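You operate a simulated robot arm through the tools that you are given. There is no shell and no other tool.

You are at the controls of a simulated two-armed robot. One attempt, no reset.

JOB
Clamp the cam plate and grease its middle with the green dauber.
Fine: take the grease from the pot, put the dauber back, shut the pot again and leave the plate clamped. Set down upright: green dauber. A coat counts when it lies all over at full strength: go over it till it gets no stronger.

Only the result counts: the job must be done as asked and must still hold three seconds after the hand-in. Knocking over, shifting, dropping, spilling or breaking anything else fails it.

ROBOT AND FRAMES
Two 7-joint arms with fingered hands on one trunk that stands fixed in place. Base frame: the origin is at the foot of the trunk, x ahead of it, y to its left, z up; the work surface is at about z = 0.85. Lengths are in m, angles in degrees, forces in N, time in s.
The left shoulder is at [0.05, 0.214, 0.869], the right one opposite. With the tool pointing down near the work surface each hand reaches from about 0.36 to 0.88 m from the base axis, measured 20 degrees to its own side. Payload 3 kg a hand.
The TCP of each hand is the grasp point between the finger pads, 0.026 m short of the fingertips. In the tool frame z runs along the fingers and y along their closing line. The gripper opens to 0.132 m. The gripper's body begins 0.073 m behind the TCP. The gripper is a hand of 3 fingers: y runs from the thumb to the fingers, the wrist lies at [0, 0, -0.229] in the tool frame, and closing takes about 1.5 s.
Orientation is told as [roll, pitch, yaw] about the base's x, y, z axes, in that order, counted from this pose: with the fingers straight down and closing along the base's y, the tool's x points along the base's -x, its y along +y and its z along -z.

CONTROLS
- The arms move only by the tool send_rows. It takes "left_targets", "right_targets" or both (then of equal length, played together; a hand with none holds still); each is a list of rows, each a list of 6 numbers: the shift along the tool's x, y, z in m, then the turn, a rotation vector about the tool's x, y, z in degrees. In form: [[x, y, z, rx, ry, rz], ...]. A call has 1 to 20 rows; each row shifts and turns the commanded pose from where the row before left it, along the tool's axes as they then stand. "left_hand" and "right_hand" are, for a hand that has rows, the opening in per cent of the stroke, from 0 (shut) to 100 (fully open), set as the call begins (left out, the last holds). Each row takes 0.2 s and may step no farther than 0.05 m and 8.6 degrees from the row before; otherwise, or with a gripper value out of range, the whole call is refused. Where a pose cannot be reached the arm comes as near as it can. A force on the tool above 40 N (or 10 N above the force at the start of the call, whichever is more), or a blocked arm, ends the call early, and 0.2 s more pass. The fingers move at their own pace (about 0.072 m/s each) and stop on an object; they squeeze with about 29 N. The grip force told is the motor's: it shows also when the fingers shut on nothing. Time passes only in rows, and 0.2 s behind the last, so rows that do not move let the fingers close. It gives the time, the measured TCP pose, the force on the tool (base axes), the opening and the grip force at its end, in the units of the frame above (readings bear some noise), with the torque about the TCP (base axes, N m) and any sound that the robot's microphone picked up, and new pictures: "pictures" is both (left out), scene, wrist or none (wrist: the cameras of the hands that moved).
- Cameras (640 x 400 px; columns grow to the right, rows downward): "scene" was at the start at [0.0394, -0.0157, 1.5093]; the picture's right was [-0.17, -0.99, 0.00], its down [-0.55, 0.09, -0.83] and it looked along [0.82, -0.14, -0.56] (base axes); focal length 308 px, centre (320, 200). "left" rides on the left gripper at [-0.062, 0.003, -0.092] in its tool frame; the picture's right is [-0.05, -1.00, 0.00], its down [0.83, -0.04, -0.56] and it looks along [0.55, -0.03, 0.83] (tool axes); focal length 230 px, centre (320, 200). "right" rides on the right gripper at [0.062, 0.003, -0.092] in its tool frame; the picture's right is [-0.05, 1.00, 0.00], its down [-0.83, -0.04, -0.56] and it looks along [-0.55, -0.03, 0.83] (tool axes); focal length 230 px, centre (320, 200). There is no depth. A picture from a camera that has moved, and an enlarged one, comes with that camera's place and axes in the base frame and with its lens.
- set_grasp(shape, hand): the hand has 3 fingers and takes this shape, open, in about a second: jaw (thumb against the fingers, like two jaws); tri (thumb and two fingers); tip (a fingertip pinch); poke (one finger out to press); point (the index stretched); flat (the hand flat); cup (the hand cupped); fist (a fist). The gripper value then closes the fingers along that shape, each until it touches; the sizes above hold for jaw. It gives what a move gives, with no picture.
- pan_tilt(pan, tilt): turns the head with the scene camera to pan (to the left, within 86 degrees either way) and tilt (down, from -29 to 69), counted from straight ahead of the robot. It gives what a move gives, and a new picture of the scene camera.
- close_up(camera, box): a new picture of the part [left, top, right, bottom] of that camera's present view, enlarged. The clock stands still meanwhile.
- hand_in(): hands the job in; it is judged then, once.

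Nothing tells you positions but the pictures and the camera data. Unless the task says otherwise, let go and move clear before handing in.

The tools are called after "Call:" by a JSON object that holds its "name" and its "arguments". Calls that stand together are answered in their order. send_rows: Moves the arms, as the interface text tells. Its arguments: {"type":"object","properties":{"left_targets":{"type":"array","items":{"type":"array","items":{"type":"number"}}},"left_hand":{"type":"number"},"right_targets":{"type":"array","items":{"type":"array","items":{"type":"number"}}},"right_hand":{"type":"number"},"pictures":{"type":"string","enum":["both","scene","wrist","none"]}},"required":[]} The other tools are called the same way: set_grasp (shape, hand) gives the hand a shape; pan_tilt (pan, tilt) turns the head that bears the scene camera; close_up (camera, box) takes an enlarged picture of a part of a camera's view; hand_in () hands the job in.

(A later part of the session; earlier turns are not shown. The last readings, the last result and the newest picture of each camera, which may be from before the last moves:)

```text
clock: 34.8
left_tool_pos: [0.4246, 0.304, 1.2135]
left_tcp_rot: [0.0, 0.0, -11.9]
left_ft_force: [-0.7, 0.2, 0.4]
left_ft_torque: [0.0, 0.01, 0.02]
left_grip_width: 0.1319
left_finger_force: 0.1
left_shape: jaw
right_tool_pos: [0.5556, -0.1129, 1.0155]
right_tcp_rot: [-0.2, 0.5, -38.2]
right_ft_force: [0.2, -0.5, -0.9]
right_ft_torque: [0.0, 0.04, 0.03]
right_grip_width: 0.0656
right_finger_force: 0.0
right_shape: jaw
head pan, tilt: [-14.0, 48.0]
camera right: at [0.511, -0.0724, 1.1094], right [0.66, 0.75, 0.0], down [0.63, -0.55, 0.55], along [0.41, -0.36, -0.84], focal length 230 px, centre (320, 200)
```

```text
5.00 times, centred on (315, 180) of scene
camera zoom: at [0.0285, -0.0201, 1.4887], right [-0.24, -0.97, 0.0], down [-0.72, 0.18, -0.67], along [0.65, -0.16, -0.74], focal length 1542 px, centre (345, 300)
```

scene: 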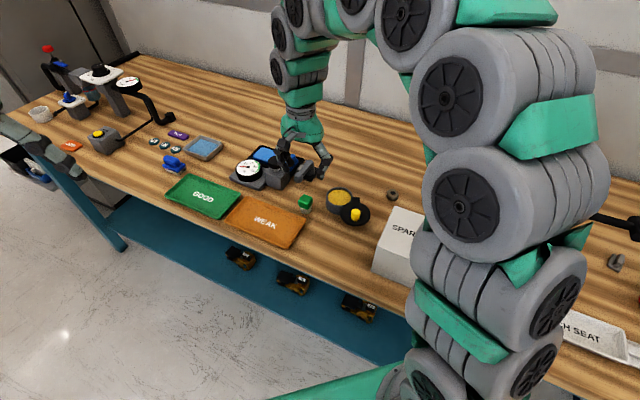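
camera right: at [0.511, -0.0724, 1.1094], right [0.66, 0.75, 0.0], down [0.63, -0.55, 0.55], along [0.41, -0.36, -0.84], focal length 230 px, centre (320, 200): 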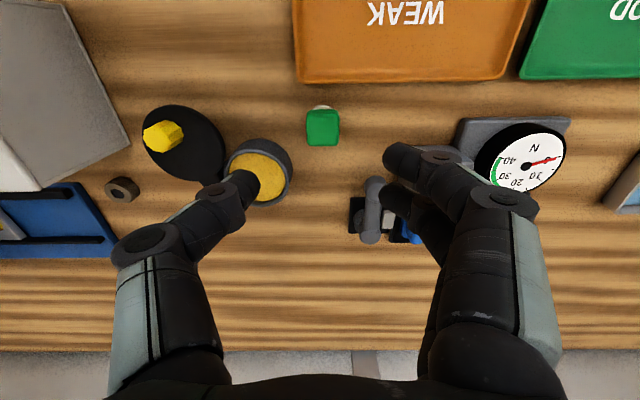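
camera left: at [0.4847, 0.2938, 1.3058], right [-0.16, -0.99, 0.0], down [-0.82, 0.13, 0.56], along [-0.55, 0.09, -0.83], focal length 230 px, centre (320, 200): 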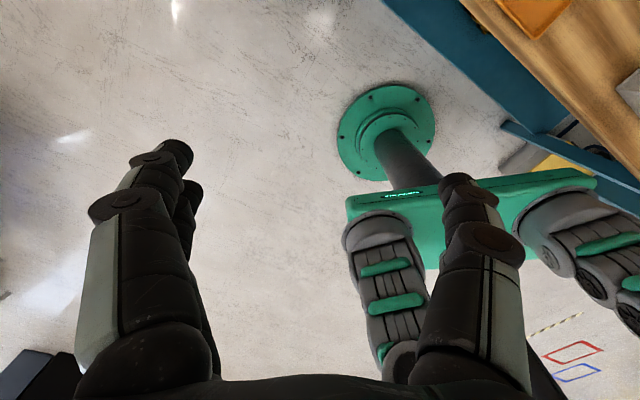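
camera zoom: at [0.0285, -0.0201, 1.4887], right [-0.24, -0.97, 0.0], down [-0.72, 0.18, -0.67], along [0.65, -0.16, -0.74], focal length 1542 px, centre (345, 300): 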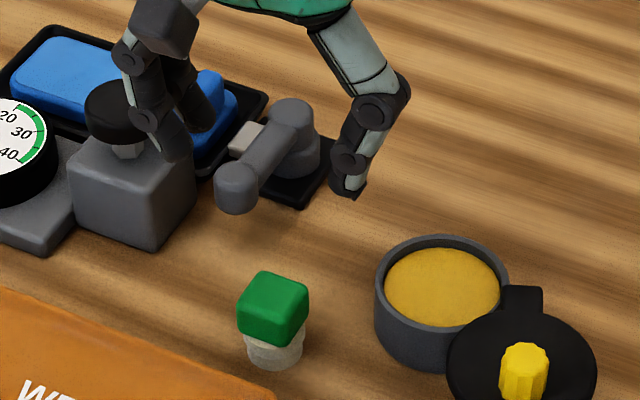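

The cube is centred within 3 mm of the hand's axis. I narrow the opening a little, correct the offset and descend to grip height, keeping the fingers well off the bench.

Call:
{"name": "send_rows", "arguments": {"right_targets": [[-0.0015, 0.0027, 0.02, 0, 0, 0], [0, 0, 0.03, 0, 0, 0], [0, 0, 0.03, 0, 0, 0], [0, 0, 0.022, 0, 0, 0], [0, 0, 0, 0, 0, 0]], "right_hand": 40}}

Call:
{"name": "close_up", "arguments": {"camera": "right", "box": [200, 90, 440, 240]}}

Call:
{"name": "close_up", "arguments": {"camera": "scene", "box": [265, 140, 365, 220]}}

```text
clock: 36.0
left_tool_pos: [0.4251, 0.3045, 1.2129]
left_tcp_rot: [0.0, 0.0, -11.9]
left_ft_force: [0.1, 0.4, -0.1]
left_ft_torque: [-0.03, 0.0, 0.0]
left_grip_width: 0.1323
left_finger_force: 0.0
left_shape: jaw
right_tool_pos: [0.5578, -0.1104, 0.9111]
right_tcp_rot: [-0.2, 0.6, -38.2]
right_ft_force: [0.5, 0.8, 0.3]
right_ft_torque: [-0.01, 0.01, 0.0]
right_grip_width: 0.0529
right_finger_force: 0.0
right_shape: jaw
head pan, tilt: [-14.0, 48.0]
camera right: at [0.5127, -0.0711, 1.0062], right [0.66, 0.75, 0.0], down [0.63, -0.55, 0.55], along [0.41, -0.36, -0.84], focal length 230 px, centre (320, 200)
```

scene: 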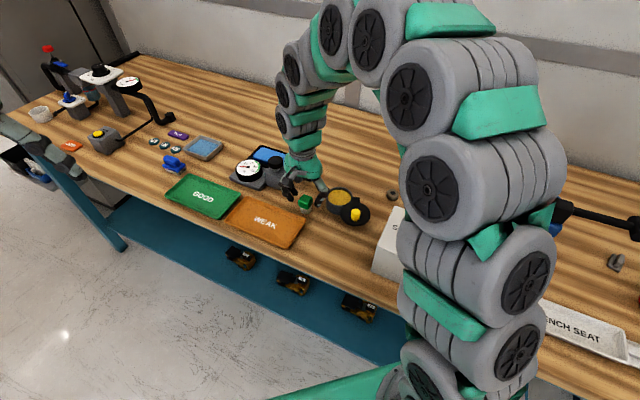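
right: 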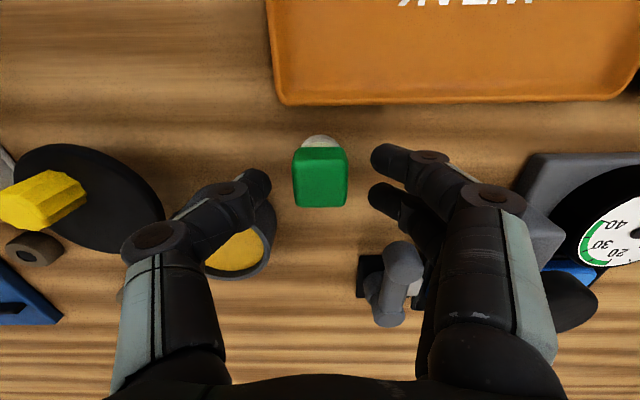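

```text
2.67 times, centred on (320, 165) of right
camera zoom: at [0.5127, -0.0711, 1.0062], right [0.66, 0.75, 0.0], down [0.63, -0.55, 0.55], along [0.41, -0.36, -0.84], focal length 614 px, centre (320, 293)
```

zoom: 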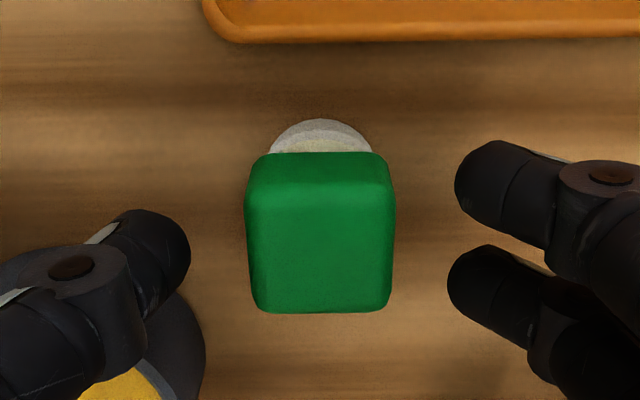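

```text
5.00 times, centred on (315, 180) of scene
camera zoom: at [0.0285, -0.0201, 1.4887], right [-0.24, -0.97, 0.0], down [-0.72, 0.18, -0.67], along [0.65, -0.16, -0.74], focal length 1542 px, centre (345, 300)
```

zoom: 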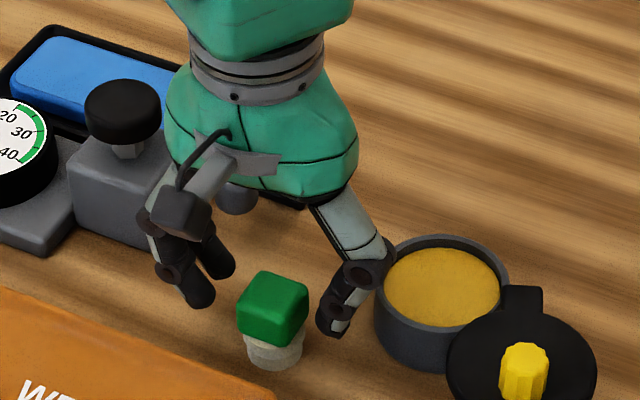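

The cube sits midway between thumb and fingers. I lower the last 15 mm and close on it.

Call:
{"name": "send_rows", "arguments": {"right_targets": [[0, 0, 0.008, 0, 0, 0], [0, 0, 0.008, 0, 0, 0], [0, 0, 0, 0, 0, 0]], "pictures": "none"}}

Call:
{"name": "send_rows", "arguments": {"right_targets": [[0, 0, 0, 0, 0, 0], [0, 0, 0, 0, 0, 0], [0, 0, 0, 0, 0, 0], [0, 0, 0, 0, 0, 0], [0, 0, 0, 0, 0, 0]], "right_hand": 0}}

Call:
{"name": "close_up", "arguments": {"camera": "scene", "box": [265, 140, 365, 220]}}

```text
clock: 36.8
left_tool_pos: [0.4243, 0.305, 1.2135]
left_tcp_rot: [0.0, 0.0, -12.0]
left_ft_force: [0.1, -0.1, 0.7]
left_ft_torque: [-0.02, -0.04, 0.01]
left_grip_width: 0.1319
left_finger_force: 0.1
left_shape: jaw
right_tool_pos: [0.5579, -0.1113, 0.8956]
right_tcp_rot: [-0.2, 0.5, -38.2]
right_ft_force: [0.2, -0.4, 0.6]
right_ft_torque: [-0.04, -0.02, 0.03]
right_grip_width: 0.0532
right_finger_force: 0.1
right_shape: jaw
head pan, tilt: [-14.0, 48.0]
```

```text
clock: 38.0
left_tool_pos: [0.4241, 0.304, 1.2146]
left_tcp_rot: [0.0, 0.0, -11.9]
left_ft_force: [0.3, -0.3, -0.4]
left_ft_torque: [-0.01, 0.0, 0.04]
left_grip_width: 0.1322
left_finger_force: 0.1
left_shape: jaw
right_tool_pos: [0.5574, -0.1113, 0.8953]
right_tcp_rot: [-0.2, 0.6, -38.3]
right_ft_force: [-0.7, -0.1, 1.7]
right_ft_torque: [-0.01, -0.02, -0.01]
right_grip_width: 0.0244
right_finger_force: 29.1
right_shape: jaw
head pan, tilt: [-14.0, 48.0]
camera right: at [0.5125, -0.0713, 0.9907], right [0.66, 0.75, 0.0], down [0.63, -0.55, 0.55], along [0.41, -0.36, -0.84], focal length 230 px, centre (320, 200)
```

scene: 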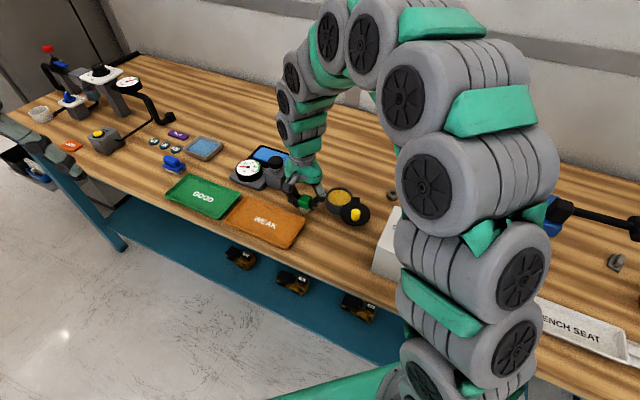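
right: 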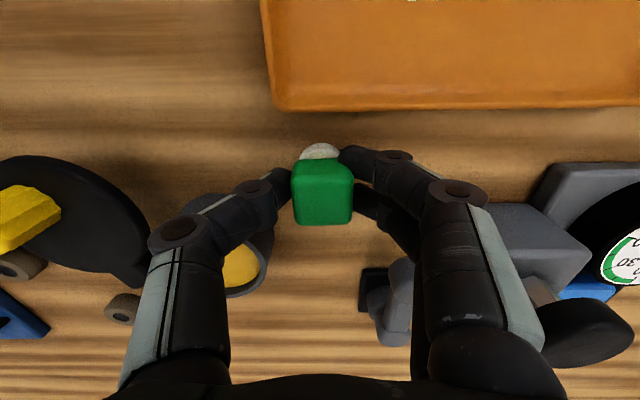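

```text
5.00 times, centred on (315, 180) of scene
camera zoom: at [0.0285, -0.0201, 1.4887], right [-0.24, -0.97, 0.0], down [-0.72, 0.18, -0.67], along [0.65, -0.16, -0.74], focal length 1542 px, centre (345, 300)
```

zoom: 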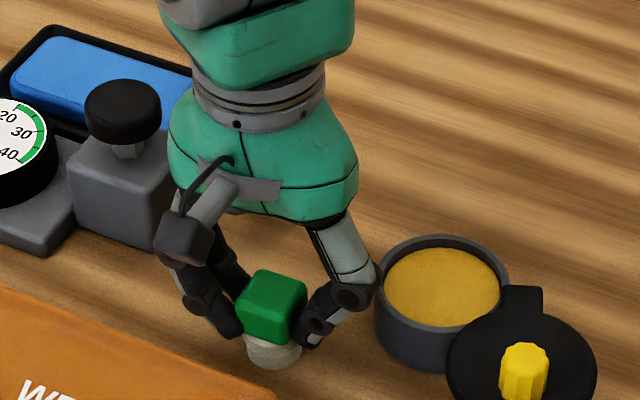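

The dauber is gripped (home: TCP (0.5576, -0.1113, 0.8955)). I lift it straight up and carry it over the open pot.

Call:
{"name": "send_rows", "arguments": {"right_targets": [[0, 0, -0.01, 0, 0, 0], [0, 0, -0.025, 0, 0, 0], [0, 0, -0.04, 0, 0, 0], [0, 0, -0.01, 0, 0, 0]]}}

Call:
{"name": "close_up", "arguments": {"camera": "scene", "box": [265, 140, 365, 220]}}

```text
clock: 39.0
left_tool_pos: [0.4247, 0.3042, 1.2131]
left_tcp_rot: [0.0, 0.0, -11.9]
left_ft_force: [-0.1, 0.1, 0.2]
left_ft_torque: [-0.03, -0.01, 0.03]
left_grip_width: 0.1323
left_finger_force: 0.0
left_shape: jaw
right_tool_pos: [0.558, -0.1137, 0.9825]
right_tcp_rot: [-0.3, 0.5, -38.3]
right_ft_force: [-0.8, -1.2, -1.0]
right_ft_torque: [-0.02, -0.04, 0.0]
right_grip_width: 0.0245
right_finger_force: 29.0
right_shape: jaw
head pan, tilt: [-14.0, 48.0]
camera right: at [0.513, -0.0722, 1.0766], right [0.66, 0.75, -0.01], down [0.63, -0.55, 0.55], along [0.41, -0.36, -0.84], focal length 230 px, centre (320, 200)
```

scene: 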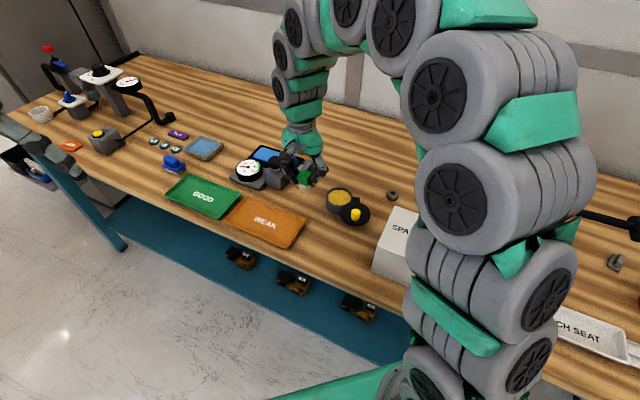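
right: 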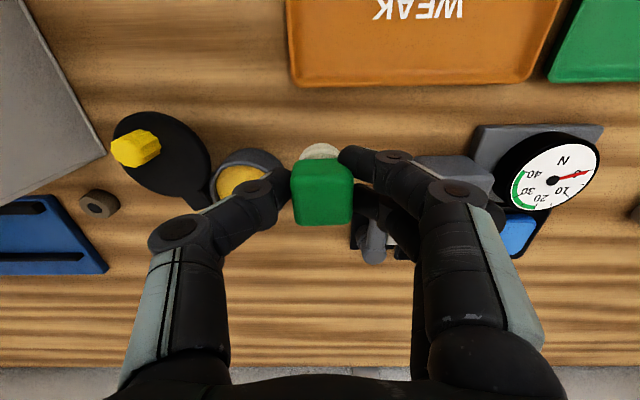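

```text
5.00 times, centred on (315, 180) of scene
camera zoom: at [0.0285, -0.0201, 1.4887], right [-0.24, -0.97, 0.0], down [-0.72, 0.18, -0.67], along [0.65, -0.16, -0.74], focal length 1542 px, centre (345, 300)
```

zoom: 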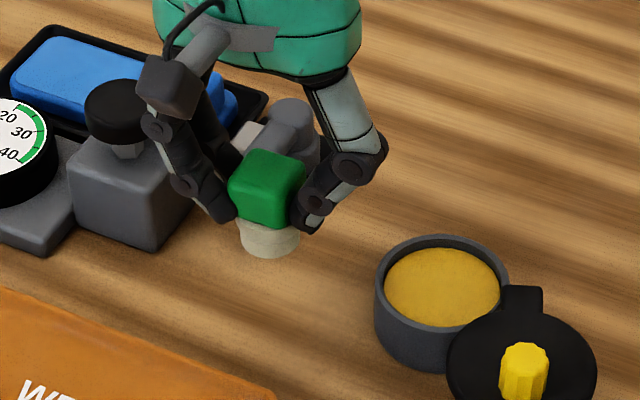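

The dauber hangs straight in the grip. I carry it over the pot, slightly to the side away from the lid.

Call:
{"name": "send_rows", "arguments": {"right_targets": [[-0.0293, -0.032, 0, 0, 0, 0], [-0.0293, -0.032, 0, 0, 0, 0], [0, 0, 0.025, 0, 0, 0], [0, 0, 0, 0, 0, 0]]}}

Call:
{"name": "close_up", "arguments": {"camera": "scene", "box": [285, 150, 385, 225]}}

Call:
{"name": "close_up", "arguments": {"camera": "right", "box": [200, 90, 440, 240]}}

```text
clock: 40.0
left_tool_pos: [0.4249, 0.3034, 1.2139]
left_tcp_rot: [-0.1, 0.0, -11.9]
left_ft_force: [1.1, 0.1, 0.3]
left_ft_torque: [0.03, 0.03, -0.01]
left_grip_width: 0.1318
left_finger_force: 0.2
left_shape: jaw
right_tool_pos: [0.5647, -0.1984, 0.9554]
right_tcp_rot: [-0.3, 0.5, -38.2]
right_ft_force: [0.0, -0.2, 0.1]
right_ft_torque: [-0.03, 0.02, 0.01]
right_grip_width: 0.0244
right_finger_force: 29.0
right_shape: jaw
head pan, tilt: [-14.0, 48.0]
camera right: at [0.5198, -0.1577, 1.0507], right [0.66, 0.75, 0.0], down [0.63, -0.55, 0.55], along [0.41, -0.36, -0.84], focal length 230 px, centre (320, 200)
```

scene: 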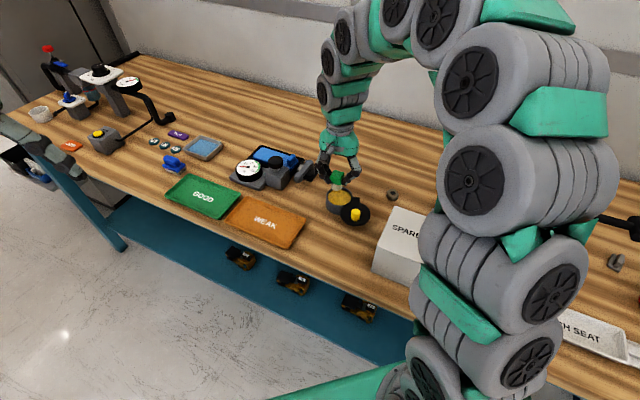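
right: 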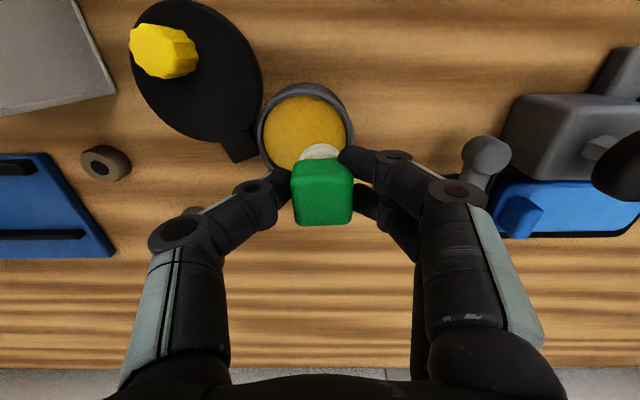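

```text
5.33 times, centred on (335, 188) of scene
camera zoom: at [0.0285, -0.0201, 1.4887], right [-0.24, -0.97, 0.0], down [-0.72, 0.18, -0.67], along [0.65, -0.16, -0.74], focal length 1644 px, centre (240, 267)
```

zoom: 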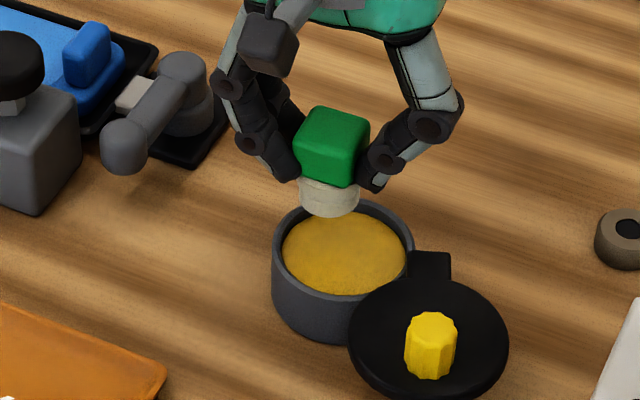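

```text
2.67 times, centred on (320, 165) of right
camera zoom: at [0.5198, -0.1577, 1.0507], right [0.66, 0.75, 0.0], down [0.63, -0.55, 0.55], along [0.41, -0.36, -0.84], focal length 614 px, centre (320, 293)
```

zoom: 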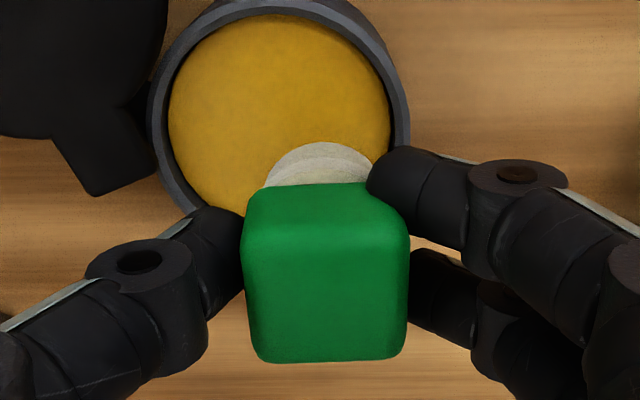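

The felt is over the grease, a bit to the side away from the lid. I lower it and then feel for the grease in small steps.

Call:
{"name": "send_rows", "arguments": {"right_targets": [[0, 0, 0.012, 0, 0, 0], [0, 0, 0.012, 0, 0, 0], [0, 0, 0.003, 0, 0, 0]], "pictures": "none"}}

Call:
{"name": "send_rows", "arguments": {"right_targets": [[0, 0, 0.002, 0, 0, 0], [0, 0, 0.002, 0, 0, 0]], "pictures": "none"}}

Call:
{"name": "send_rows", "arguments": {"right_targets": [[0, 0, 0.002, 0, 0, 0]], "pictures": "both"}}

Call:
{"name": "close_up", "arguments": {"camera": "scene", "box": [305, 160, 375, 215]}}

```text
clock: 40.8
left_tool_pos: [0.4241, 0.3044, 1.2126]
left_tcp_rot: [-0.1, 0.0, -11.9]
left_ft_force: [0.2, -0.9, 0.4]
left_ft_torque: [-0.03, -0.03, 0.0]
left_grip_width: 0.1318
left_finger_force: 0.1
left_shape: jaw
right_tool_pos: [0.5646, -0.1982, 0.9304]
right_tcp_rot: [-0.1, 0.5, -38.3]
right_ft_force: [-0.1, 0.0, -1.0]
right_ft_torque: [0.02, 0.03, -0.02]
right_grip_width: 0.0243
right_finger_force: 29.1
right_shape: jaw
head pan, tilt: [-14.0, 48.0]
```

```text
clock: 41.4
left_tool_pos: [0.4249, 0.3046, 1.2133]
left_tcp_rot: [0.0, 0.0, -12.0]
left_ft_force: [-0.9, 0.5, -0.2]
left_ft_torque: [-0.01, 0.0, 0.0]
left_grip_width: 0.132
left_finger_force: 0.0
left_shape: jaw
right_tool_pos: [0.5636, -0.1987, 0.9246]
right_tcp_rot: [-0.2, 0.5, -38.3]
right_ft_force: [-0.3, 0.6, 0.1]
right_ft_torque: [0.01, 0.01, 0.01]
right_grip_width: 0.0243
right_finger_force: 29.1
right_shape: jaw
head pan, tilt: [-14.0, 48.0]
```

```text
clock: 41.8
left_tool_pos: [0.4238, 0.3041, 1.2146]
left_tcp_rot: [0.0, 0.0, -11.9]
left_ft_force: [0.8, 0.5, -1.0]
left_ft_torque: [-0.02, -0.02, 0.0]
left_grip_width: 0.132
left_finger_force: 0.1
left_shape: jaw
right_tool_pos: [0.5649, -0.1993, 0.9252]
right_tcp_rot: [-0.1, 0.5, -38.3]
right_ft_force: [-1.7, 0.7, 17.9]
right_ft_torque: [0.04, -0.01, 0.01]
right_grip_width: 0.025
right_finger_force: 29.2
right_shape: jaw
head pan, tilt: [-14.0, 48.0]
camera right: at [0.5194, -0.1591, 1.019], right [0.66, 0.75, 0.0], down [0.63, -0.55, 0.55], along [0.41, -0.36, -0.84], focal length 230 px, centre (320, 200)
```

scene: 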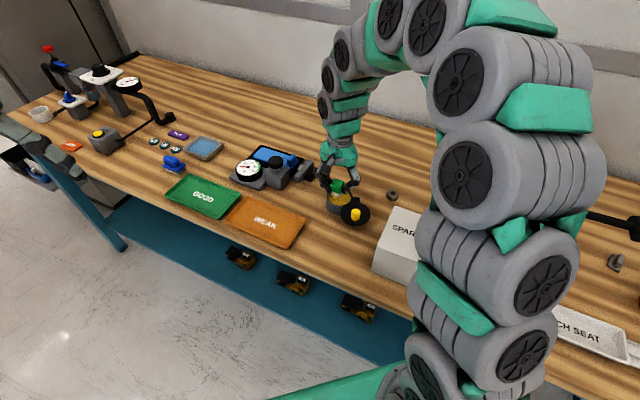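
right: 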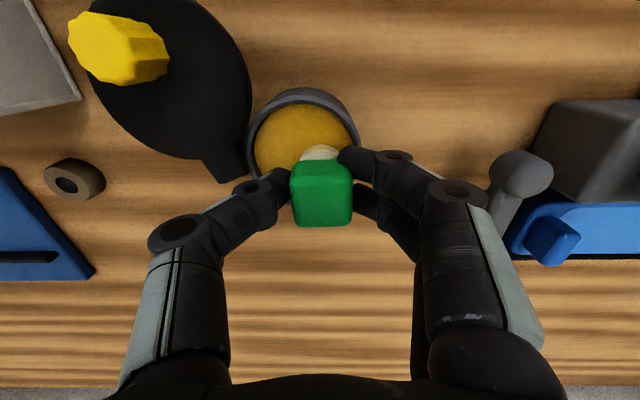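

```text
7.27 times, centred on (340, 188) of scene
camera zoom: at [0.0282, -0.02, 1.4888], right [-0.24, -0.97, 0.0], down [-0.72, 0.18, -0.67], along [0.65, -0.16, -0.74], focal length 2242 px, centre (174, 291)
```

zoom: 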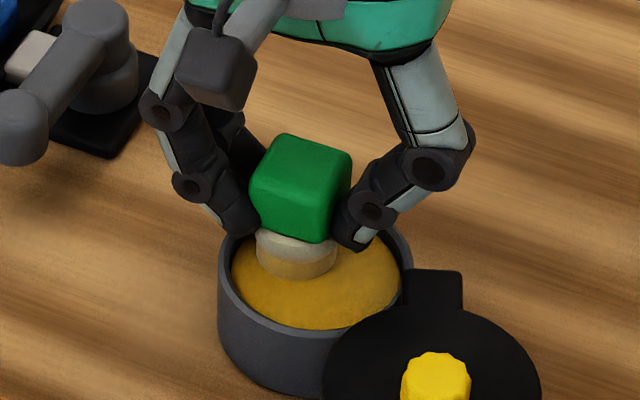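

The felt meets the grease (18 N) and its lower end takes on colour. I hold a moment, then lift and check the felt.

Call:
{"name": "send_rows", "arguments": {"right_targets": [[0, 0, -0.001, 0, 0, 0], [0, 0, 0, 0, 0, 0], [0, 0, 0, 0, 0, 0], [0, 0, 0, 0, 0, 0]], "pictures": "none"}}

Call:
{"name": "send_rows", "arguments": {"right_targets": [[0, 0, -0.02, 0, 0, 0], [0, 0, -0.03, 0, 0, 0], [0, 0, -0.03, 0, 0, 0]]}}

Call:
{"name": "close_up", "arguments": {"camera": "scene", "box": [305, 130, 375, 215]}}

```text
clock: 42.8
left_tool_pos: [0.4244, 0.3045, 1.2139]
left_tcp_rot: [0.0, 0.0, -11.9]
left_ft_force: [-0.3, 0.5, 0.4]
left_ft_torque: [-0.02, 0.0, 0.01]
left_grip_width: 0.1318
left_finger_force: 0.1
left_shape: jaw
right_tool_pos: [0.5632, -0.1991, 0.9246]
right_tcp_rot: [-0.2, 0.5, -38.3]
right_ft_force: [0.7, 0.6, 3.6]
right_ft_torque: [0.05, -0.08, 0.0]
right_grip_width: 0.0247
right_finger_force: 29.2
right_shape: jaw
head pan, tilt: [-14.0, 48.0]
```

```text
clock: 43.6
left_tool_pos: [0.4249, 0.3049, 1.2133]
left_tcp_rot: [0.0, 0.0, -11.9]
left_ft_force: [-0.4, 0.0, -0.3]
left_ft_torque: [0.02, 0.05, 0.0]
left_grip_width: 0.1316
left_finger_force: 0.0
left_shape: jaw
right_tool_pos: [0.5657, -0.2018, 1.005]
right_tcp_rot: [-0.2, 0.6, -38.3]
right_ft_force: [0.2, 0.4, -0.8]
right_ft_torque: [0.0, -0.01, 0.0]
right_grip_width: 0.0247
right_finger_force: 29.3
right_shape: jaw
head pan, tilt: [-14.0, 48.0]
camera right: at [0.5201, -0.1613, 1.1001], right [0.66, 0.75, 0.0], down [0.63, -0.55, 0.55], along [0.41, -0.36, -0.84], focal length 230 px, centre (320, 200)
```

scene: 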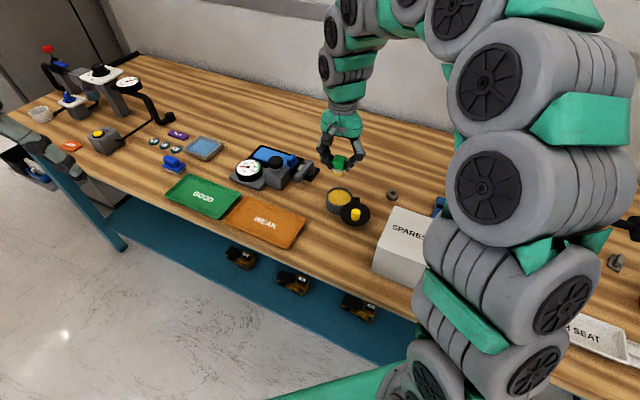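
right: 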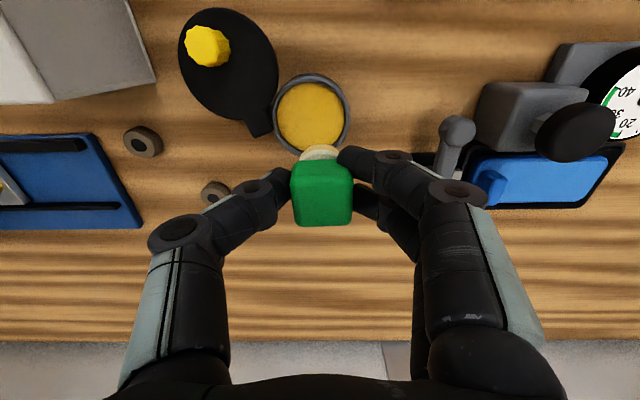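

```text
4.71 times, centred on (340, 172) of scene
camera zoom: at [0.0284, -0.0201, 1.4887], right [-0.24, -0.97, 0.0], down [-0.72, 0.18, -0.67], along [0.65, -0.16, -0.74], focal length 1451 px, centre (226, 329)
```

zoom: 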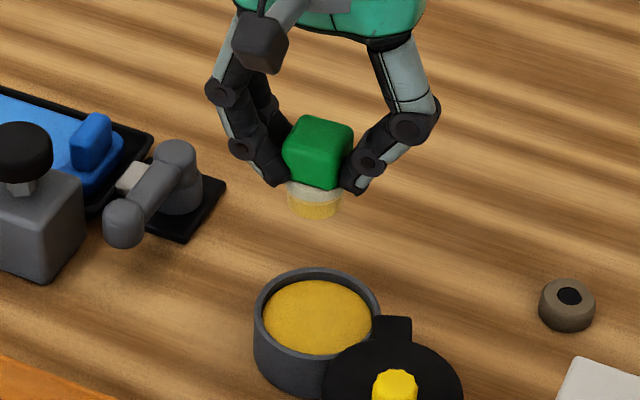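

The felt's end is now yellow with grease. The plate's middle works out at about (0.770, -0.0625); I carry the dauber there at safe height over the lever.

Call:
{"name": "send_rows", "arguments": {"right_targets": [[0, 0, -0.02, 0, 0, 0], [-0.0128, 0.0391, 0, 0, 0, 0], [-0.0128, 0.0391, 0, 0, 0, 0], [-0.0128, 0.0391, 0, 0, 0, 0], [-0.0128, 0.0391, 0, 0, 0, 0], [-0.0128, 0.0391, 0, 0, 0, 0], [-0.0128, 0.0391, 0, 0, 0, 0], [0, 0, 0.03, 0, 0, 0], [0, 0, 0, 0, 0, 0]]}}

Call:
{"name": "close_up", "arguments": {"camera": "scene", "box": [220, 110, 340, 200]}}

Call:
{"name": "close_up", "arguments": {"camera": "right", "box": [200, 70, 440, 220]}}

```text
clock: 45.6
left_tool_pos: [0.4251, 0.3046, 1.2139]
left_tcp_rot: [0.0, 0.1, -11.8]
left_ft_force: [0.1, 0.2, 0.7]
left_ft_torque: [0.0, -0.02, 0.01]
left_grip_width: 0.1321
left_finger_force: 0.1
left_shape: jaw
right_tool_pos: [0.7694, -0.0632, 0.9924]
right_tcp_rot: [-0.2, 0.5, -38.3]
right_ft_force: [0.5, 0.8, -0.9]
right_ft_torque: [-0.04, -0.01, 0.01]
right_grip_width: 0.0244
right_finger_force: 29.3
right_shape: jaw
head pan, tilt: [-14.0, 48.0]
camera right: at [0.7254, -0.0225, 1.087], right [0.66, 0.75, 0.0], down [0.63, -0.55, 0.55], along [0.41, -0.36, -0.84], focal length 230 px, centre (320, 200)
```

scene: 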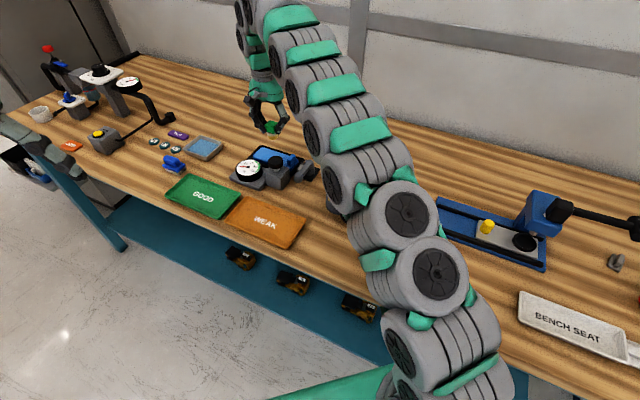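
right: 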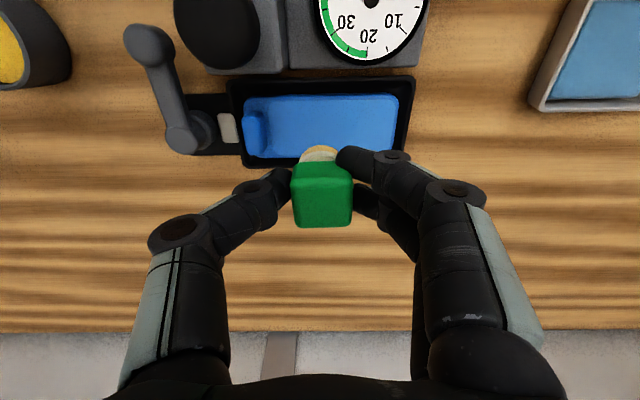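

```text
4.44 times, centred on (280, 155) of scene
camera zoom: at [0.0285, -0.0201, 1.4887], right [-0.24, -0.97, 0.0], down [-0.72, 0.18, -0.67], along [0.65, -0.16, -0.74], focal length 1370 px, centre (498, 400)
```

zoom: 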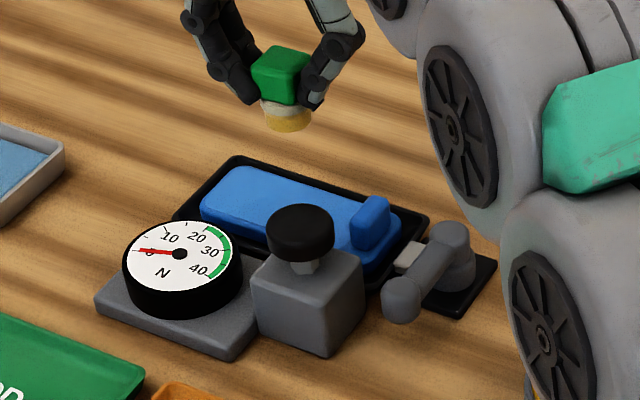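

```text
2.67 times, centred on (320, 145) of right
camera zoom: at [0.7254, -0.0225, 1.087], right [0.66, 0.75, 0.0], down [0.63, -0.55, 0.55], along [0.41, -0.36, -0.84], focal length 614 px, centre (320, 347)
```

zoom: 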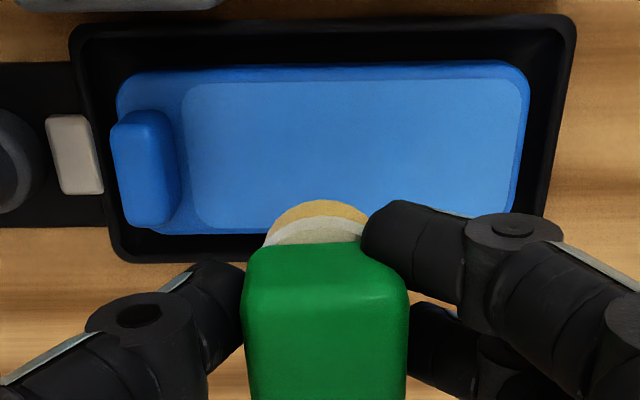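

I now see a lighter inlaid panel on the blue plate, right of the raised block, about 109 x 47 mm; that is the part to be coated. I centre the felt over it and lower it, then feel for the surface in small steps.

Call:
{"name": "send_rows", "arguments": {"right_targets": [[0, 0.011, 0, 0, 0, 0], [0, 0, 0.03, 0, 0, 0], [0, 0, 0.03, 0, 0, 0], [0, 0, 0, 0, 0, 0]], "pictures": "wrist"}}

Call:
{"name": "close_up", "arguments": {"camera": "scene", "box": [220, 110, 340, 200]}}

```text
clock: 46.6
left_tool_pos: [0.4253, 0.3037, 1.2142]
left_tcp_rot: [0.0, 0.1, -11.9]
left_ft_force: [0.8, 0.7, 0.3]
left_ft_torque: [0.0, 0.02, 0.0]
left_grip_width: 0.1318
left_finger_force: 0.0
left_shape: jaw
right_tool_pos: [0.7771, -0.0539, 0.9339]
right_tcp_rot: [-0.1, 0.6, -38.2]
right_ft_force: [-0.2, 0.6, -0.4]
right_ft_torque: [0.0, -0.01, -0.02]
right_grip_width: 0.0245
right_finger_force: 28.5
right_shape: jaw
head pan, tilt: [-14.0, 48.0]
camera right: at [0.7325, -0.0135, 1.0283], right [0.66, 0.75, 0.0], down [0.63, -0.55, 0.55], along [0.41, -0.36, -0.84], focal length 230 px, centre (320, 200)
```

right: 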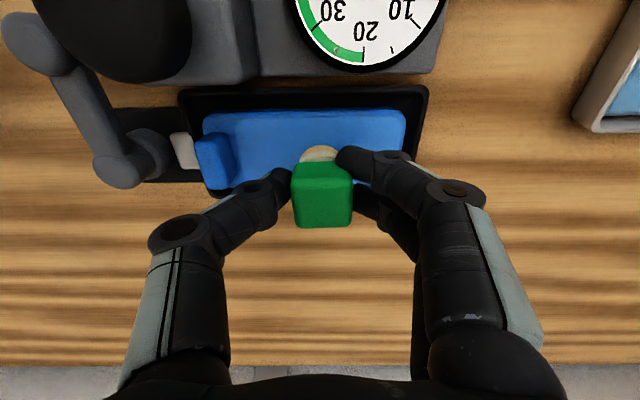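

```text
4.44 times, centred on (280, 155) of scene
camera zoom: at [0.0285, -0.0201, 1.4887], right [-0.24, -0.97, 0.0], down [-0.72, 0.18, -0.67], along [0.65, -0.16, -0.74], focal length 1370 px, centre (498, 400)
```

zoom: 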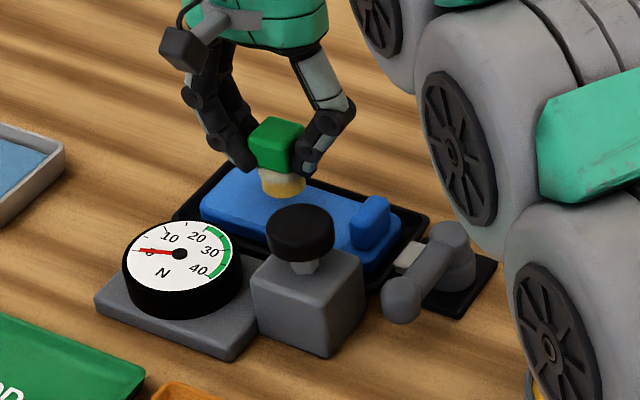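

Call:
{"name": "send_rows", "arguments": {"right_targets": [[0, 0, 0.003, 0, 0, 0], [0, 0, 0.003, 0, 0, 0]], "pictures": "none"}}

Call:
{"name": "send_rows", "arguments": {"right_targets": [[0, 0, 0.002, 0, 0, 0]], "pictures": "none"}}

Call:
{"name": "send_rows", "arguments": {"right_targets": [[0, 0, 0.002, 0, 0, 0]], "pictures": "none"}}

Call:
{"name": "send_rows", "arguments": {"right_targets": [[0, 0, 0.0015, 0, 0, 0]], "pictures": "wrist"}}

```text
clock: 47.2
left_tool_pos: [0.4246, 0.3044, 1.2136]
left_tcp_rot: [0.0, 0.0, -11.9]
left_ft_force: [0.6, 0.7, 0.4]
left_ft_torque: [-0.01, 0.02, 0.02]
left_grip_width: 0.132
left_finger_force: 0.0
left_shape: jaw
right_tool_pos: [0.7767, -0.0544, 0.9272]
right_tcp_rot: [-0.1, 0.5, -38.1]
right_ft_force: [0.1, 0.2, -1.7]
right_ft_torque: [0.01, -0.01, -0.03]
right_grip_width: 0.0243
right_finger_force: 29.1
right_shape: jaw
head pan, tilt: [-14.0, 48.0]
```

```text
clock: 47.6
left_tool_pos: [0.4244, 0.305, 1.214]
left_tcp_rot: [0.1, 0.0, -11.9]
left_ft_force: [0.7, 0.1, -0.9]
left_ft_torque: [0.0, -0.01, -0.03]
left_grip_width: 0.1319
left_finger_force: 0.0
left_shape: jaw
right_tool_pos: [0.7786, -0.0541, 0.9248]
right_tcp_rot: [-0.3, 0.5, -38.2]
right_ft_force: [-0.2, 0.0, -0.6]
right_ft_torque: [0.02, 0.03, 0.02]
right_grip_width: 0.0242
right_finger_force: 29.6
right_shape: jaw
head pan, tilt: [-14.0, 48.0]
```

```text
clock: 48.0
left_tool_pos: [0.4252, 0.3048, 1.2139]
left_tcp_rot: [0.0, 0.0, -11.8]
left_ft_force: [0.4, -0.4, 0.5]
left_ft_torque: [0.02, -0.02, -0.01]
left_grip_width: 0.1318
left_finger_force: 0.0
left_shape: jaw
right_tool_pos: [0.7774, -0.0542, 0.923]
right_tcp_rot: [-0.1, 0.5, -38.1]
right_ft_force: [0.3, 0.0, 0.0]
right_ft_torque: [0.01, -0.02, -0.01]
right_grip_width: 0.0243
right_finger_force: 29.1
right_shape: jaw
head pan, tilt: [-14.0, 48.0]
```

```text
clock: 48.4
left_tool_pos: [0.4252, 0.3051, 1.2135]
left_tcp_rot: [-0.1, 0.0, -11.9]
left_ft_force: [-0.2, -0.4, -1.1]
left_ft_torque: [0.0, -0.02, 0.0]
left_grip_width: 0.1319
left_finger_force: 0.1
left_shape: jaw
right_tool_pos: [0.7762, -0.0548, 0.9213]
right_tcp_rot: [-0.2, 0.5, -38.2]
right_ft_force: [-0.6, -1.0, 0.3]
right_ft_torque: [-0.02, -0.04, -0.02]
right_grip_width: 0.0244
right_finger_force: 29.0
right_shape: jaw
head pan, tilt: [-14.0, 48.0]
camera right: at [0.7317, -0.0142, 1.0159], right [0.66, 0.75, 0.0], down [0.63, -0.55, 0.55], along [0.41, -0.36, -0.84], focal length 230 px, centre (320, 200)
```

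right: 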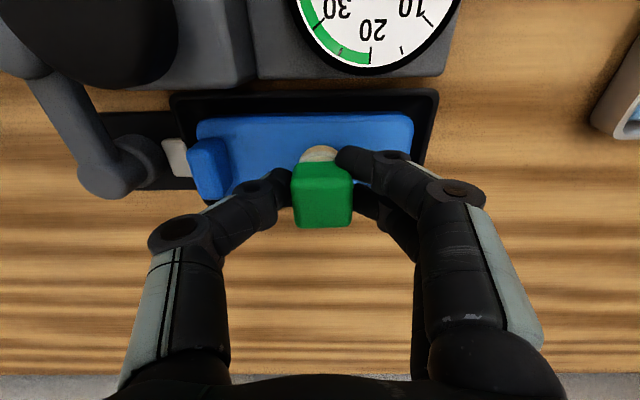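

No contact yet; I continue in small steps.

Call:
{"name": "send_rows", "arguments": {"right_targets": [[0, 0, 0.002, 0, 0, 0]], "pictures": "none"}}

Call:
{"name": "send_rows", "arguments": {"right_targets": [[0, 0, 0.002, 0, 0, 0]], "pictures": "none"}}

Call:
{"name": "send_rows", "arguments": {"right_targets": [[0, 0, 0.0015, 0, 0, 0]], "pictures": "none"}}

Call:
{"name": "send_rows", "arguments": {"right_targets": [[0, 0, 0.0015, 0, 0, 0]], "pictures": "wrist"}}

Call:
{"name": "close_up", "arguments": {"camera": "scene", "box": [240, 130, 320, 190]}}

```text
clock: 48.8
left_tool_pos: [0.4248, 0.3042, 1.2142]
left_tcp_rot: [0.1, 0.1, -11.8]
left_ft_force: [1.2, 0.4, 0.0]
left_ft_torque: [0.02, 0.03, 0.01]
left_grip_width: 0.132
left_finger_force: 0.1
left_shape: jaw
right_tool_pos: [0.7772, -0.0536, 0.9181]
right_tcp_rot: [-0.2, 0.4, -38.2]
right_ft_force: [-0.4, 0.5, -0.9]
right_ft_torque: [-0.02, -0.03, 0.0]
right_grip_width: 0.0243
right_finger_force: 29.1
right_shape: jaw
head pan, tilt: [-14.0, 48.0]
```

```text
clock: 49.2
left_tool_pos: [0.4248, 0.3052, 1.2131]
left_tcp_rot: [-0.1, -0.1, -11.9]
left_ft_force: [-0.4, -0.2, -0.5]
left_ft_torque: [-0.03, 0.0, 0.02]
left_grip_width: 0.1318
left_finger_force: 0.0
left_shape: jaw
right_tool_pos: [0.7761, -0.0549, 0.9162]
right_tcp_rot: [-0.2, 0.5, -38.3]
right_ft_force: [-0.6, -0.2, -0.7]
right_ft_torque: [-0.02, 0.0, -0.02]
right_grip_width: 0.0244
right_finger_force: 29.0
right_shape: jaw
head pan, tilt: [-14.0, 48.0]
```

```text
clock: 49.6
left_tool_pos: [0.4247, 0.3042, 1.2139]
left_tcp_rot: [0.0, 0.0, -11.9]
left_ft_force: [-0.5, -0.2, 0.7]
left_ft_torque: [0.03, -0.02, 0.0]
left_grip_width: 0.1318
left_finger_force: 0.1
left_shape: jaw
right_tool_pos: [0.7764, -0.0541, 0.9162]
right_tcp_rot: [-0.1, 0.6, -38.2]
right_ft_force: [-1.5, -0.2, 3.7]
right_ft_torque: [0.02, -0.01, 0.01]
right_grip_width: 0.0242
right_finger_force: 29.0
right_shape: jaw
head pan, tilt: [-14.0, 48.0]
```

```text
clock: 50.0
left_tool_pos: [0.4251, 0.3042, 1.2133]
left_tcp_rot: [0.0, 0.0, -11.9]
left_ft_force: [-0.3, 0.6, 0.0]
left_ft_torque: [0.02, -0.03, -0.01]
left_grip_width: 0.1316
left_finger_force: 0.0
left_shape: jaw
right_tool_pos: [0.777, -0.0537, 0.9154]
right_tcp_rot: [0.0, 0.4, -38.4]
right_ft_force: [-2.6, -0.7, 14.2]
right_ft_torque: [-0.04, -0.05, -0.02]
right_grip_width: 0.0247
right_finger_force: 28.5
right_shape: jaw
head pan, tilt: [-14.0, 48.0]
camera right: at [0.7319, -0.0139, 1.0098], right [0.66, 0.75, 0.0], down [0.63, -0.55, 0.55], along [0.41, -0.36, -0.84], focal length 230 px, centre (320, 200)
```

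right: 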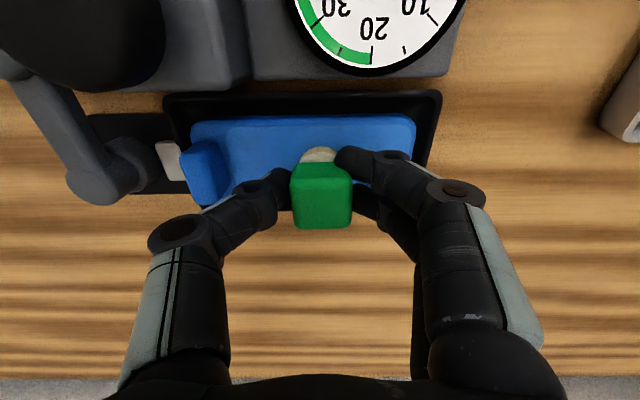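

```text
6.67 times, centred on (280, 160) of scene
camera zoom: at [0.0282, -0.0201, 1.4887], right [-0.24, -0.97, 0.0], down [-0.72, 0.18, -0.67], along [0.65, -0.16, -0.74], focal length 2056 px, centre (587, 467)
```

zoom: 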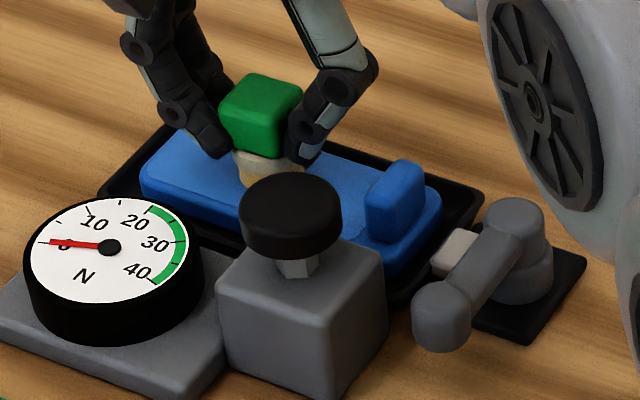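

The felt rests on the plate (14 N, TCP z 0.9155). I ease the pressure slightly, make one short stroke and lift off to see how the coat shows.

Call:
{"name": "send_rows", "arguments": {"right_targets": [[0, 0, -0.0008, 0, 0, 0], [0, 0.004, 0, 0, 0, 0], [0, 0.004, 0, 0, 0, 0], [0, 0.004, 0, 0, 0, 0]], "pictures": "none"}}

Call:
{"name": "send_rows", "arguments": {"right_targets": [[0, 0, -0.02, 0, 0, 0], [0, 0, -0.03, 0, 0, 0], [-0.04, 0, 0, 0, 0, 0], [-0.03, 0, 0, 0, 0, 0]], "pictures": "both"}}

Call:
{"name": "close_up", "arguments": {"camera": "right", "box": [190, 0, 430, 150]}}

Call:
{"name": "close_up", "arguments": {"camera": "scene", "box": [240, 130, 320, 190]}}

```text
clock: 51.0
left_tool_pos: [0.4245, 0.305, 1.2133]
left_tcp_rot: [-0.1, 0.0, -11.9]
left_ft_force: [-0.1, -0.1, -0.4]
left_ft_torque: [-0.03, -0.02, 0.0]
left_grip_width: 0.1319
left_finger_force: 0.1
left_shape: jaw
right_tool_pos: [0.7838, -0.0438, 0.9151]
right_tcp_rot: [-0.1, 0.5, -38.2]
right_ft_force: [-0.4, -2.5, 9.6]
right_ft_torque: [-0.07, 0.0, 0.01]
right_grip_width: 0.0244
right_finger_force: 29.0
right_shape: jaw
head pan, tilt: [-14.0, 48.0]
```

```text
clock: 52.0
left_tool_pos: [0.4252, 0.3044, 1.2137]
left_tcp_rot: [0.0, -0.1, -12.0]
left_ft_force: [0.0, 0.6, -0.3]
left_ft_torque: [-0.02, 0.02, -0.01]
left_grip_width: 0.1318
left_finger_force: 0.1
left_shape: jaw
right_tool_pos: [0.8093, -0.0766, 0.9569]
right_tcp_rot: [-0.2, 0.4, -38.4]
right_ft_force: [-0.2, 0.2, -0.6]
right_ft_torque: [0.02, 0.0, -0.02]
right_grip_width: 0.0244
right_finger_force: 29.2
right_shape: jaw
right hand out of reach, approached as far as the arm can: row 3, 4
head pan, tilt: [-14.0, 48.0]
camera right: at [0.7646, -0.0378, 1.0513], right [0.66, 0.75, 0.0], down [0.63, -0.55, 0.55], along [0.41, -0.36, -0.84], focal length 230 px, centre (320, 200)
```

scene: 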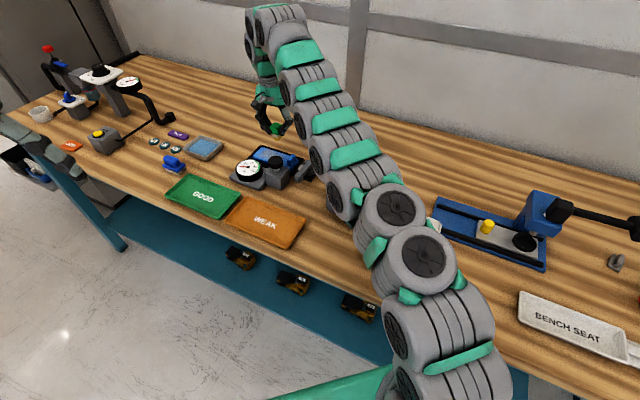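
right: 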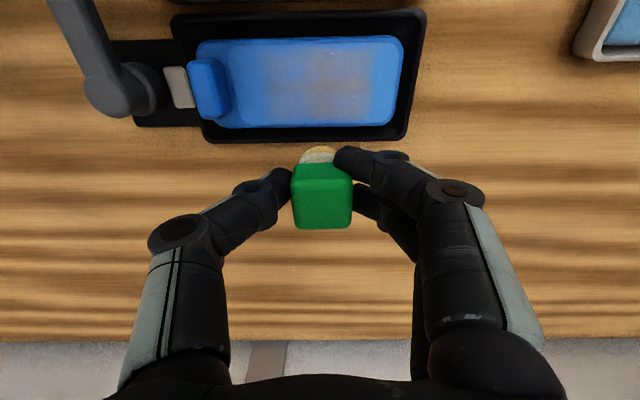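

```text
2.67 times, centred on (310, 75) of right
camera zoom: at [0.7646, -0.0378, 1.0513], right [0.66, 0.75, 0.0], down [0.63, -0.55, 0.55], along [0.41, -0.36, -0.84], focal length 614 px, centre (347, 533)
```

zoom: 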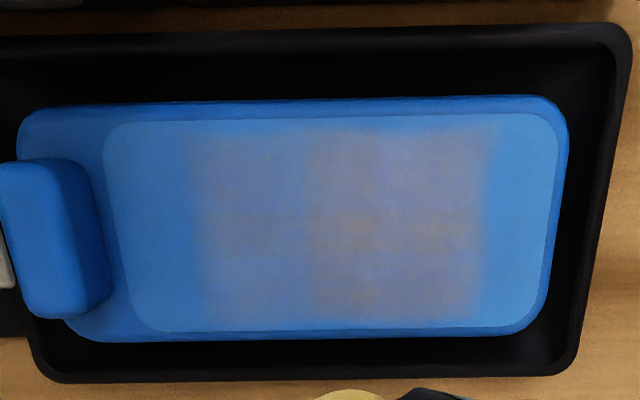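

```text
6.67 times, centred on (280, 160) of scene
camera zoom: at [0.0285, -0.0201, 1.4887], right [-0.24, -0.97, 0.0], down [-0.72, 0.18, -0.67], along [0.65, -0.16, -0.74], focal length 2056 px, centre (587, 467)
```

zoom: 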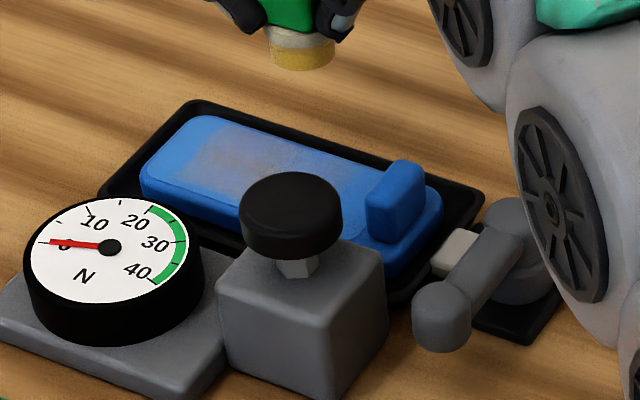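

The coat shows as a faint yellowish film over the middle of the panel. I enlarge it further to see its pattern before carrying on.

Call:
{"name": "close_up", "arguments": {"camera": "right", "box": [220, 30, 410, 149]}}

Call:
{"name": "close_up", "arguments": {"camera": "scene", "box": [255, 140, 305, 175]}}

```text
3.36 times, centred on (315, 90) of right
camera zoom: at [0.7646, -0.0378, 1.0513], right [0.66, 0.75, 0.0], down [0.63, -0.55, 0.55], along [0.41, -0.36, -0.84], focal length 773 px, centre (337, 571)
```

zoom: 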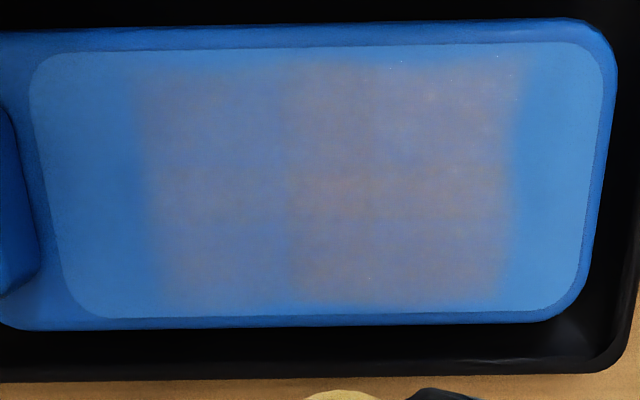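

```text
11.43 times, centred on (280, 158) of scene
camera zoom: at [0.0285, -0.0201, 1.4887], right [-0.24, -0.97, 0.0], down [-0.72, 0.18, -0.67], along [0.65, -0.16, -0.74], focal length 3524 px, centre (777, 686)
```

zoom: 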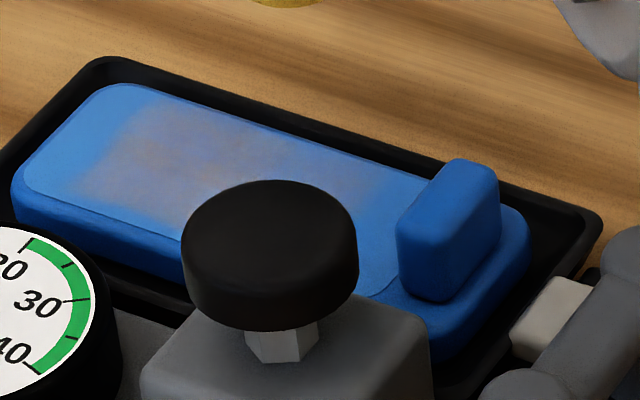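

The film covers the panel's middle two thirds, so that zone (u about 0.09–0.17 along the plate) is what has to reach full strength. I return above the middle and check the pose, since the last rows ran out of reach.

Call:
{"name": "send_rows", "arguments": {"right_targets": [[0.035, 0, 0, 0, 0, 0], [0.035, 0, 0, 0, 0, 0], [0, 0, 0, 0, 0, 0]], "pictures": "none"}}

```text
clock: 52.8
left_tool_pos: [0.4258, 0.3049, 1.2142]
left_tcp_rot: [0.0, 0.0, -12.0]
left_ft_force: [-0.3, 0.6, 0.0]
left_ft_torque: [0.02, -0.01, -0.01]
left_grip_width: 0.1318
left_finger_force: 0.1
left_shape: jaw
right_tool_pos: [0.7546, -0.0363, 0.9566]
right_tcp_rot: [-0.2, 0.6, -38.2]
right_ft_force: [-0.7, 0.1, -0.6]
right_ft_torque: [0.02, -0.02, -0.04]
right_grip_width: 0.0245
right_finger_force: 29.1
right_shape: jaw
head pan, tilt: [-14.0, 48.0]
```

The pose was re-based to where the arm really was (u 0.129, v -0.024). I move onto the zone, lower to contact again and then stroke over it.

Call:
{"name": "send_rows", "arguments": {"right_targets": [[-0.02, 0, 0, 0, 0, 0], [0, 0, 0.02, 0, 0, 0], [0, 0, 0.017, 0, 0, 0], [0, 0, 0.002, 0, 0, 0], [0, 0, 0, 0, 0, 0]], "pictures": "none"}}

Call:
{"name": "send_rows", "arguments": {"right_targets": [[0, 0, 0.0015, 0, 0, 0]], "pictures": "none"}}

Call:
{"name": "send_rows", "arguments": {"right_targets": [[0, 0, 0.001, 0, 0, 0]], "pictures": "none"}}

```text
clock: 54.0
left_tool_pos: [0.4259, 0.3049, 1.2143]
left_tcp_rot: [-0.1, 0.0, -11.9]
left_ft_force: [0.9, 0.8, -0.4]
left_ft_torque: [0.04, 0.02, -0.03]
left_grip_width: 0.132
left_finger_force: 0.1
left_shape: jaw
right_tool_pos: [0.7711, -0.0479, 0.9179]
right_tcp_rot: [-0.1, 0.5, -38.1]
right_ft_force: [0.1, -0.6, -0.6]
right_ft_torque: [0.02, -0.01, 0.0]
right_grip_width: 0.0242
right_finger_force: 28.8
right_shape: jaw
head pan, tilt: [-14.0, 48.0]
```

```text
clock: 54.4
left_tool_pos: [0.4253, 0.3048, 1.2138]
left_tcp_rot: [0.0, 0.0, -11.9]
left_ft_force: [0.2, 0.2, -0.9]
left_ft_torque: [0.02, -0.01, 0.0]
left_grip_width: 0.1319
left_finger_force: 0.1
left_shape: jaw
right_tool_pos: [0.7697, -0.0471, 0.9167]
right_tcp_rot: [-0.2, 0.5, -38.2]
right_ft_force: [1.2, 0.4, 1.2]
right_ft_torque: [0.0, -0.01, -0.01]
right_grip_width: 0.024
right_finger_force: 28.9
right_shape: jaw
head pan, tilt: [-14.0, 48.0]
```

```text
clock: 54.8
left_tool_pos: [0.4243, 0.3039, 1.2135]
left_tcp_rot: [0.1, 0.0, -11.9]
left_ft_force: [-0.1, 0.8, 0.0]
left_ft_torque: [0.04, 0.0, -0.03]
left_grip_width: 0.1319
left_finger_force: 0.1
left_shape: jaw
right_tool_pos: [0.7694, -0.0482, 0.9161]
right_tcp_rot: [-0.1, 0.5, -38.1]
right_ft_force: [-0.5, 0.1, 4.5]
right_ft_torque: [0.02, -0.04, -0.02]
right_grip_width: 0.0245
right_finger_force: 28.9
right_shape: jaw
head pan, tilt: [-14.0, 48.0]
```

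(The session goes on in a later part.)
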